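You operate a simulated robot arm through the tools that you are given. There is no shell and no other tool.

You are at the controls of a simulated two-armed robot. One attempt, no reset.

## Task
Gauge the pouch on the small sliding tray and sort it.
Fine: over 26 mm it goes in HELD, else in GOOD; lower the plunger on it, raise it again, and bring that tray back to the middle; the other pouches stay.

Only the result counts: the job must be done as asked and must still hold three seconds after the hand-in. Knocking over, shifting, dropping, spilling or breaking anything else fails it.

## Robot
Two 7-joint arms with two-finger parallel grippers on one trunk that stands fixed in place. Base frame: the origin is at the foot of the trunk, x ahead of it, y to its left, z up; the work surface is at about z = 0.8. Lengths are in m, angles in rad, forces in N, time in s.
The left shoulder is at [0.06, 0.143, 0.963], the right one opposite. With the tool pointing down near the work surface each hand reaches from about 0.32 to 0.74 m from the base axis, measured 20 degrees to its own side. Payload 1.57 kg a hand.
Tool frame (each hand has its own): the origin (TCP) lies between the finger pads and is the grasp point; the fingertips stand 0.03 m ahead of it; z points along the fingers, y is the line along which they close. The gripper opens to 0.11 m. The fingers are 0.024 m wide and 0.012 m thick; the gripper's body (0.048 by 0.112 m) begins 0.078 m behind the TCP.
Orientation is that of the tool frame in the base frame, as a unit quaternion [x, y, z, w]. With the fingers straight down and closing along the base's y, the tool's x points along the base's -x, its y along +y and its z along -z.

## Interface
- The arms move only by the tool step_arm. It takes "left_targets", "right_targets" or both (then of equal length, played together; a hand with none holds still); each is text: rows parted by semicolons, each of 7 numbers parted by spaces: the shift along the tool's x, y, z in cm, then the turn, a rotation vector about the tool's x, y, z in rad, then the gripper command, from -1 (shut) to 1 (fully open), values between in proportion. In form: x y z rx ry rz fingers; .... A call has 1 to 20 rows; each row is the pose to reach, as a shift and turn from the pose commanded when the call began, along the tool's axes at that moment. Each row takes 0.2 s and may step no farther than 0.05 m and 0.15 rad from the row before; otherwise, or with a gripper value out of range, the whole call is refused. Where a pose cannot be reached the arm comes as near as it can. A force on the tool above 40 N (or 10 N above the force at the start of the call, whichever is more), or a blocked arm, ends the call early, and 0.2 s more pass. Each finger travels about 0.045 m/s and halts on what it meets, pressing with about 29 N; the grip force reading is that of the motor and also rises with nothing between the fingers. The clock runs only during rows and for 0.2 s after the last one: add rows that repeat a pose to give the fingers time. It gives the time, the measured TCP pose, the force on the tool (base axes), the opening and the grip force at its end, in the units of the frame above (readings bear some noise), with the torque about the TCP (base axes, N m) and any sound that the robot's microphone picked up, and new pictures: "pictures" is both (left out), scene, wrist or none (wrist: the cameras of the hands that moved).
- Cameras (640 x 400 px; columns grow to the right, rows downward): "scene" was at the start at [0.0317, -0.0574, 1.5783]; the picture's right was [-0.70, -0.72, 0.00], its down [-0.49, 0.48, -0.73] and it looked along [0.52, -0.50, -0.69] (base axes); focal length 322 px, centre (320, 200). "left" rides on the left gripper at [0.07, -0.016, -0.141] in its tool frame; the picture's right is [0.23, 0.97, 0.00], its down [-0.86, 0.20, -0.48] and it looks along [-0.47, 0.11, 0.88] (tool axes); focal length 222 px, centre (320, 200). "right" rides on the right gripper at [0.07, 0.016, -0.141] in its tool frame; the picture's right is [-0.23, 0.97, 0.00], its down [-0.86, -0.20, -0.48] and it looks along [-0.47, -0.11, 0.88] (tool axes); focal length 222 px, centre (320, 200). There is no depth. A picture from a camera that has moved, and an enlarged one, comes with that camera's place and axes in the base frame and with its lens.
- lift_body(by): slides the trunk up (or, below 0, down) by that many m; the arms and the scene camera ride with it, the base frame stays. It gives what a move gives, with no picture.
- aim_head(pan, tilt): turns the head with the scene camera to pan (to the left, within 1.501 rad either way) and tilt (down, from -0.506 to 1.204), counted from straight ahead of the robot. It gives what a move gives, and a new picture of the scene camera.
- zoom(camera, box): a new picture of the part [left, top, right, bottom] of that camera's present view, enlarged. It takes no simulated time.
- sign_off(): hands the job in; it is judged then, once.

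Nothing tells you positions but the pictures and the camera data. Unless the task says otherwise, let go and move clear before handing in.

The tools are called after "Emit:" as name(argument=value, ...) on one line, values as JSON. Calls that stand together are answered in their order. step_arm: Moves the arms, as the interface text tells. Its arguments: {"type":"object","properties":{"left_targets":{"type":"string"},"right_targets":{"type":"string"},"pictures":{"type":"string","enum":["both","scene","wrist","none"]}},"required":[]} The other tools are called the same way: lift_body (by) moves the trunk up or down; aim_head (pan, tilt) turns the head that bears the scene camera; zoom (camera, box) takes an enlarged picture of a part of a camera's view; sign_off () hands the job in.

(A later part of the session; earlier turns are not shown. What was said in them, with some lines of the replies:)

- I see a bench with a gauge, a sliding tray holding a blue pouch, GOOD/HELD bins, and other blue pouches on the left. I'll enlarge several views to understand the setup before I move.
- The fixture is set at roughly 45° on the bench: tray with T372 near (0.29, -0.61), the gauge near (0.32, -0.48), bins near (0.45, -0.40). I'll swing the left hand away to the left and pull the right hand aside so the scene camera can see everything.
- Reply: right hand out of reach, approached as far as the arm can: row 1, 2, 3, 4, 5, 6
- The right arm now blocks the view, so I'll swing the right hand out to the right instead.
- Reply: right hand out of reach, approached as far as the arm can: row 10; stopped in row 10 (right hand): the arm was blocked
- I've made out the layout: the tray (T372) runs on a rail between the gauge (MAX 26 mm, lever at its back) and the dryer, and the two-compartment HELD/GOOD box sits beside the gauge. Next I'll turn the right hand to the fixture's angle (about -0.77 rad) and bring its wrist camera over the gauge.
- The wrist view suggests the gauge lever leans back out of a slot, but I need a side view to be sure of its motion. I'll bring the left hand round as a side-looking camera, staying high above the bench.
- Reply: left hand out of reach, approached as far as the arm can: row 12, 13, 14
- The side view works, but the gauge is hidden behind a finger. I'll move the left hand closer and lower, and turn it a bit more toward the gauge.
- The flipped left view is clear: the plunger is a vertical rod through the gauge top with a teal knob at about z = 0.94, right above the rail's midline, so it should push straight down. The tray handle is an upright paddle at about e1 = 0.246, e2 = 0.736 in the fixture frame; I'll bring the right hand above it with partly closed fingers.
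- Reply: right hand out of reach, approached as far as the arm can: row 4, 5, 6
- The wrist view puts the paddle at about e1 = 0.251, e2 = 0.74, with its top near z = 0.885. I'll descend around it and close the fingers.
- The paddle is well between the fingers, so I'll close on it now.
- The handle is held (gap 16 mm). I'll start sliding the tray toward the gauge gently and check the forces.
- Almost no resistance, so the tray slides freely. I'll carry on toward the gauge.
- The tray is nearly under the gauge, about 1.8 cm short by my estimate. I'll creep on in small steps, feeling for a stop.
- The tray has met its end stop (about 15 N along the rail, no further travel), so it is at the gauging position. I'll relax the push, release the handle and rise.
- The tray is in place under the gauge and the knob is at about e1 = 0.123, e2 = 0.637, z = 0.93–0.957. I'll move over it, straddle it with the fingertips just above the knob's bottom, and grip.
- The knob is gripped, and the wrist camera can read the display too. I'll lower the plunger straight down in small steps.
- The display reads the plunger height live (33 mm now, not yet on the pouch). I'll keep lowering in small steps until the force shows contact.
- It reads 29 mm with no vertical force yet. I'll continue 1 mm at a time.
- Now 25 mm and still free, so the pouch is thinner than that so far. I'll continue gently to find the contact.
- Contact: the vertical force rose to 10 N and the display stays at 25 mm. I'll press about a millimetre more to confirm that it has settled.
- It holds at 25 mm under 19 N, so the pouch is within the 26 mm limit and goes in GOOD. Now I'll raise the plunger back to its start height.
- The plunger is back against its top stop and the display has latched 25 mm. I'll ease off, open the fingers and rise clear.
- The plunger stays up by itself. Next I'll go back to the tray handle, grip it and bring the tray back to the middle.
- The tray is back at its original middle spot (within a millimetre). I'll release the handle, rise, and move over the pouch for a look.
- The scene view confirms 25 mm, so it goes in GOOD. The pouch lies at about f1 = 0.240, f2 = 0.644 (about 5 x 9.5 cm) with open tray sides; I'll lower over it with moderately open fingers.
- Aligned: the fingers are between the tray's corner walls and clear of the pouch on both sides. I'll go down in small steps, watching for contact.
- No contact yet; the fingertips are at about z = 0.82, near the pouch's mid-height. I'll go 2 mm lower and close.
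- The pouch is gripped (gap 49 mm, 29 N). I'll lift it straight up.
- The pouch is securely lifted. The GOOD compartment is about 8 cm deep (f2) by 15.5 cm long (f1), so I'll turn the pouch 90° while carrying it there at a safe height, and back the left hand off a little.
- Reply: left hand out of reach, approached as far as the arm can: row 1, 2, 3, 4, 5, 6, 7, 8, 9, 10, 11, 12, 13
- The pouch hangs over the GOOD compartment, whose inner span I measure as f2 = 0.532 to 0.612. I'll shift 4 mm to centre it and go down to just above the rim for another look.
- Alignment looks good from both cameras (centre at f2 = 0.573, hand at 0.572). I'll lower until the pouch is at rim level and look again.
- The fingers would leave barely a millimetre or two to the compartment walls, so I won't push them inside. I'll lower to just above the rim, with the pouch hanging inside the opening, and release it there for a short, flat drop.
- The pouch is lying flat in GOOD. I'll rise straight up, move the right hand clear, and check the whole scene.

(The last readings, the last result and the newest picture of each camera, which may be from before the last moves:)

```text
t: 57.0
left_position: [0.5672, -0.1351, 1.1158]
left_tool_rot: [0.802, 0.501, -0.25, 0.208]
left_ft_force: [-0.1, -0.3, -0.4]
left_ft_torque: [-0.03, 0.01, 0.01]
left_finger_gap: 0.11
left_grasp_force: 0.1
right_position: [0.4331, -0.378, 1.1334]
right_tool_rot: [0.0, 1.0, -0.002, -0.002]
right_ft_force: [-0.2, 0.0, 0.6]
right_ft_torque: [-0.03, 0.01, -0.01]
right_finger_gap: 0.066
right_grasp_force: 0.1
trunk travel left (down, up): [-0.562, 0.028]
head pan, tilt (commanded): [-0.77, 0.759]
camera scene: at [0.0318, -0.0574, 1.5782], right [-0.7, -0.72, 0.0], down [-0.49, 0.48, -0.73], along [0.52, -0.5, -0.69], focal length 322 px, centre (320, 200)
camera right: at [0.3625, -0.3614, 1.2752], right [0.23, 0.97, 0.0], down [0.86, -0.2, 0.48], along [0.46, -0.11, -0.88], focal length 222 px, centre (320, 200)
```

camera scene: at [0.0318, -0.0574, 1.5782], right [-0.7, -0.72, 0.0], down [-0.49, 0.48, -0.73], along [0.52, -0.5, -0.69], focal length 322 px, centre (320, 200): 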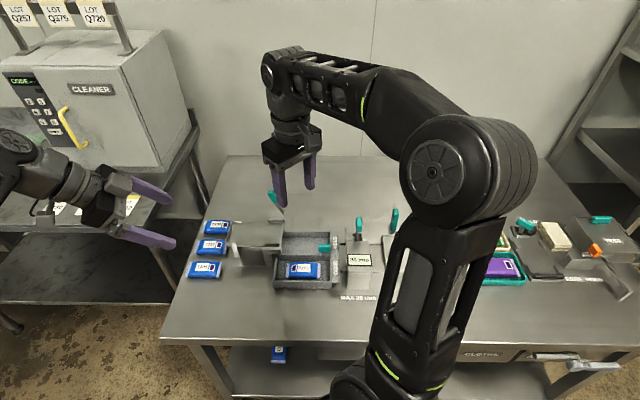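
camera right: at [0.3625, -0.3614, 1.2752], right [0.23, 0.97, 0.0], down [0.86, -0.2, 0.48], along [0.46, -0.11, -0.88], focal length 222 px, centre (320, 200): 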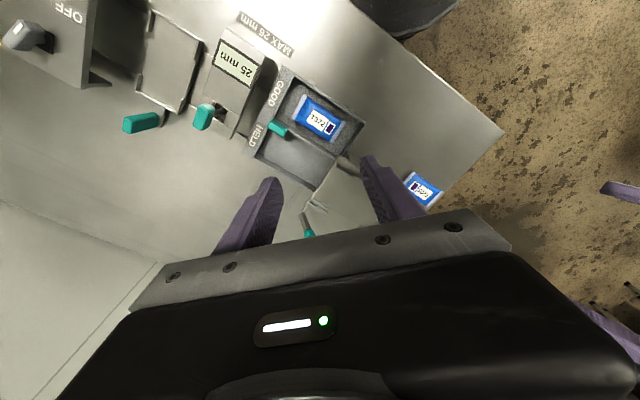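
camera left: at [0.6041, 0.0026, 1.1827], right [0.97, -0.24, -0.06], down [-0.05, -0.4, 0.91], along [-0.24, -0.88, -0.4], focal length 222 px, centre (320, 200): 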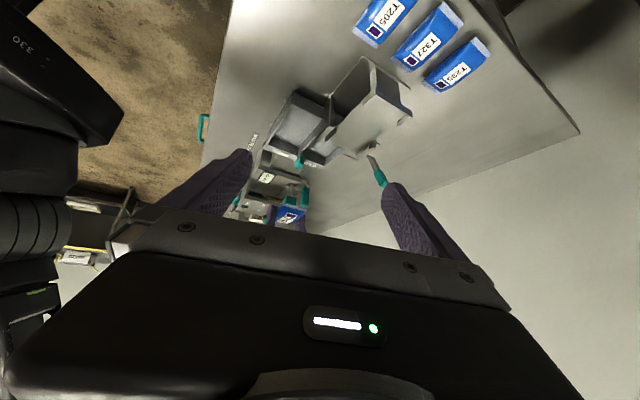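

Emit:
zoom(camera="scene", box=[180, 180, 340, 300])

Emit:
zoom(camera="scene", box=[320, 180, 500, 310])

Emit:
zoom(camera="right", box=[40, 0, 380, 220])

```text
3.33 times, centred on (260, 240) of scene
camera zoom: at [0.0318, -0.0574, 1.5782], right [-0.7, -0.72, 0.0], down [-0.49, 0.48, -0.73], along [0.52, -0.5, -0.69], focal length 1073 px, centre (520, 67)
```

zoom: 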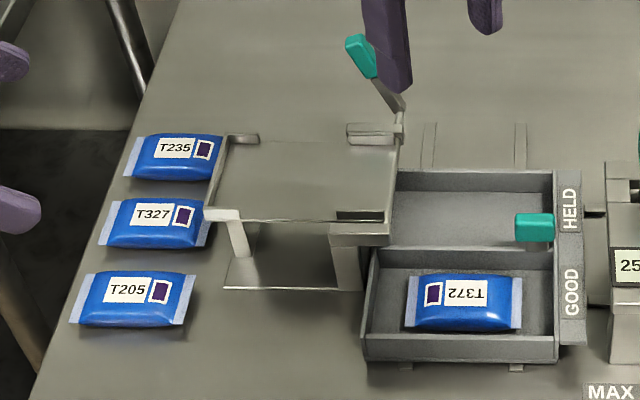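

```text
3.08 times, centred on (410, 245) of scene
camera zoom: at [0.0318, -0.0574, 1.5782], right [-0.7, -0.72, 0.0], down [-0.49, 0.48, -0.73], along [0.52, -0.5, -0.69], focal length 991 px, centre (43, 62)
```

zoom: 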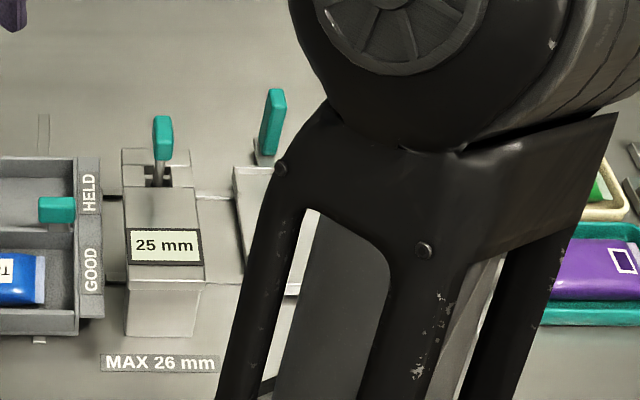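

```text
1.82 times, centred on (210, 110) of right
camera zoom: at [0.3625, -0.3614, 1.2752], right [0.23, 0.97, 0.0], down [0.86, -0.2, 0.48], along [0.46, -0.11, -0.88], focal length 404 px, centre (520, 364)
```

zoom: 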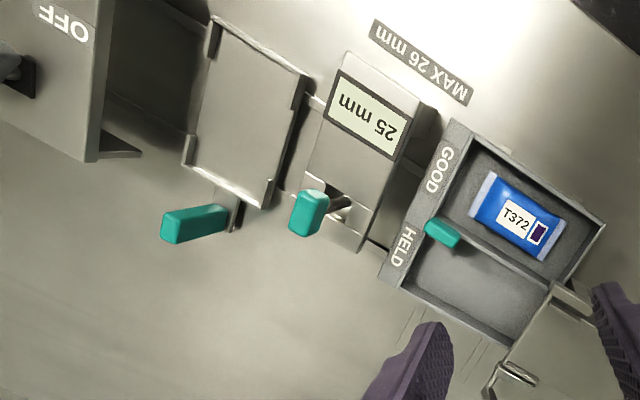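

All checks out: T372 is in GOOD, the plunger is up, the tray handle and tray sit exactly where they began, and the other pouches, the box and the tipping plate haven't moved. I'll draw the right hand back from the fixture before handing in.

Emit:
step_arm(right_targets="4 0 -1 0 0 0 0.2; 8 0 -1 0 0 0 0.2; 12 0 -1 0 0 0 0.2; 13 0 -1 0 0 0 0.2; 13 0 -1 0 0 0 0.2", pictures="both")

Emit:
zoom(camera="scene", box=[180, 180, 440, 310])

```text
t: 58.2
left_position: [0.5663, -0.1342, 1.116]
left_tool_rot: [0.802, 0.501, -0.25, 0.208]
left_ft_force: [0.4, 0.4, -0.1]
left_ft_torque: [-0.02, -0.04, -0.02]
left_finger_gap: 0.11
left_grasp_force: 0.1
right_position: [0.3019, -0.3781, 1.1437]
right_tool_rot: [-0.002, 1.0, -0.002, -0.002]
right_ft_force: [-1.0, -0.7, -0.2]
right_ft_torque: [0.02, -0.03, 0.0]
right_finger_gap: 0.0661
right_grasp_force: 0.1
trunk travel left (down, up): [-0.562, 0.028]
head pan, tilt (commanded): [-0.77, 0.759]
camera scene: at [0.0314, -0.0573, 1.5783], right [-0.7, -0.72, 0.0], down [-0.49, 0.48, -0.73], along [0.52, -0.5, -0.69], focal length 322 px, centre (320, 200)
camera right: at [0.232, -0.3621, 1.2861], right [0.22, 0.97, 0.0], down [0.86, -0.19, 0.48], along [0.46, -0.11, -0.88], focal length 222 px, centre (320, 200)
```

scene: 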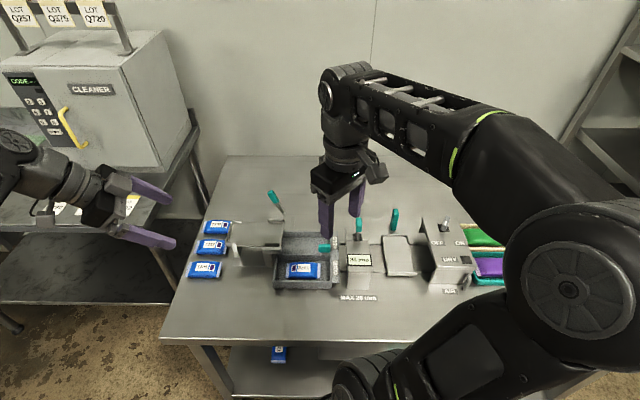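
right: 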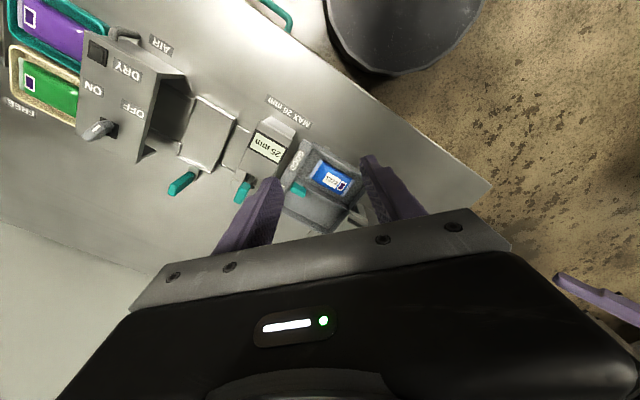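

```text
2.46 times, centred on (310, 245) of scene
camera zoom: at [0.0314, -0.0573, 1.5783], right [-0.7, -0.72, 0.0], down [-0.49, 0.48, -0.73], along [0.52, -0.5, -0.69], focal length 793 px, centre (345, 89)
```

zoom: 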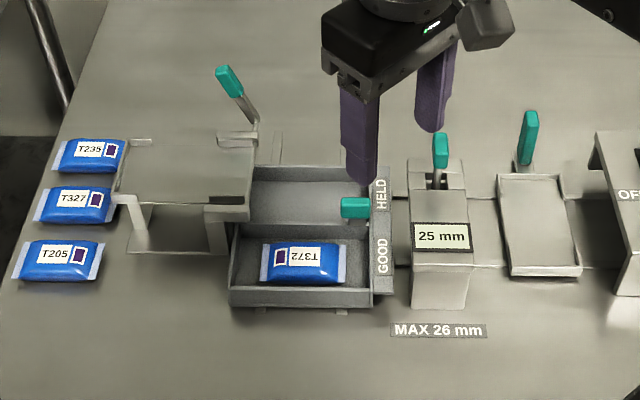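

The final view shows T372 flat in GOOD at 25 mm, the plunger raised, the empty tray back in the middle, the other pouches where they were, and both hands clear. I'm handing in.

Emit:
sign_off()

```text
The job is handed in.
```

The pouch on the small sliding tray, T372, measured 25 mm. That is under the 26 mm limit, so I put it in GOOD.

- **Gauging:** I slid the tray under the gauge to its end stop and lowered the plunger onto the pouch. The reading held at 25 mm under about 19 N of pressing. I then raised the plunger to its top stop, and it stayed up when I let go.
- **Tray:** It is back in the middle, within about a millimetre of where it started, and empty.
- **Placing the pouch:** The GOOD compartment was too narrow for the fingers to go in safely. I released the pouch just above the rim and it dropped about 3 cm. It landed flat inside.
- **Everything else:** The other three pouches, the HELD/GOOD box and the tipping plate look unmoved in the final pictures, and both hands are clear.

I handed the job in and have not seen a verdict.
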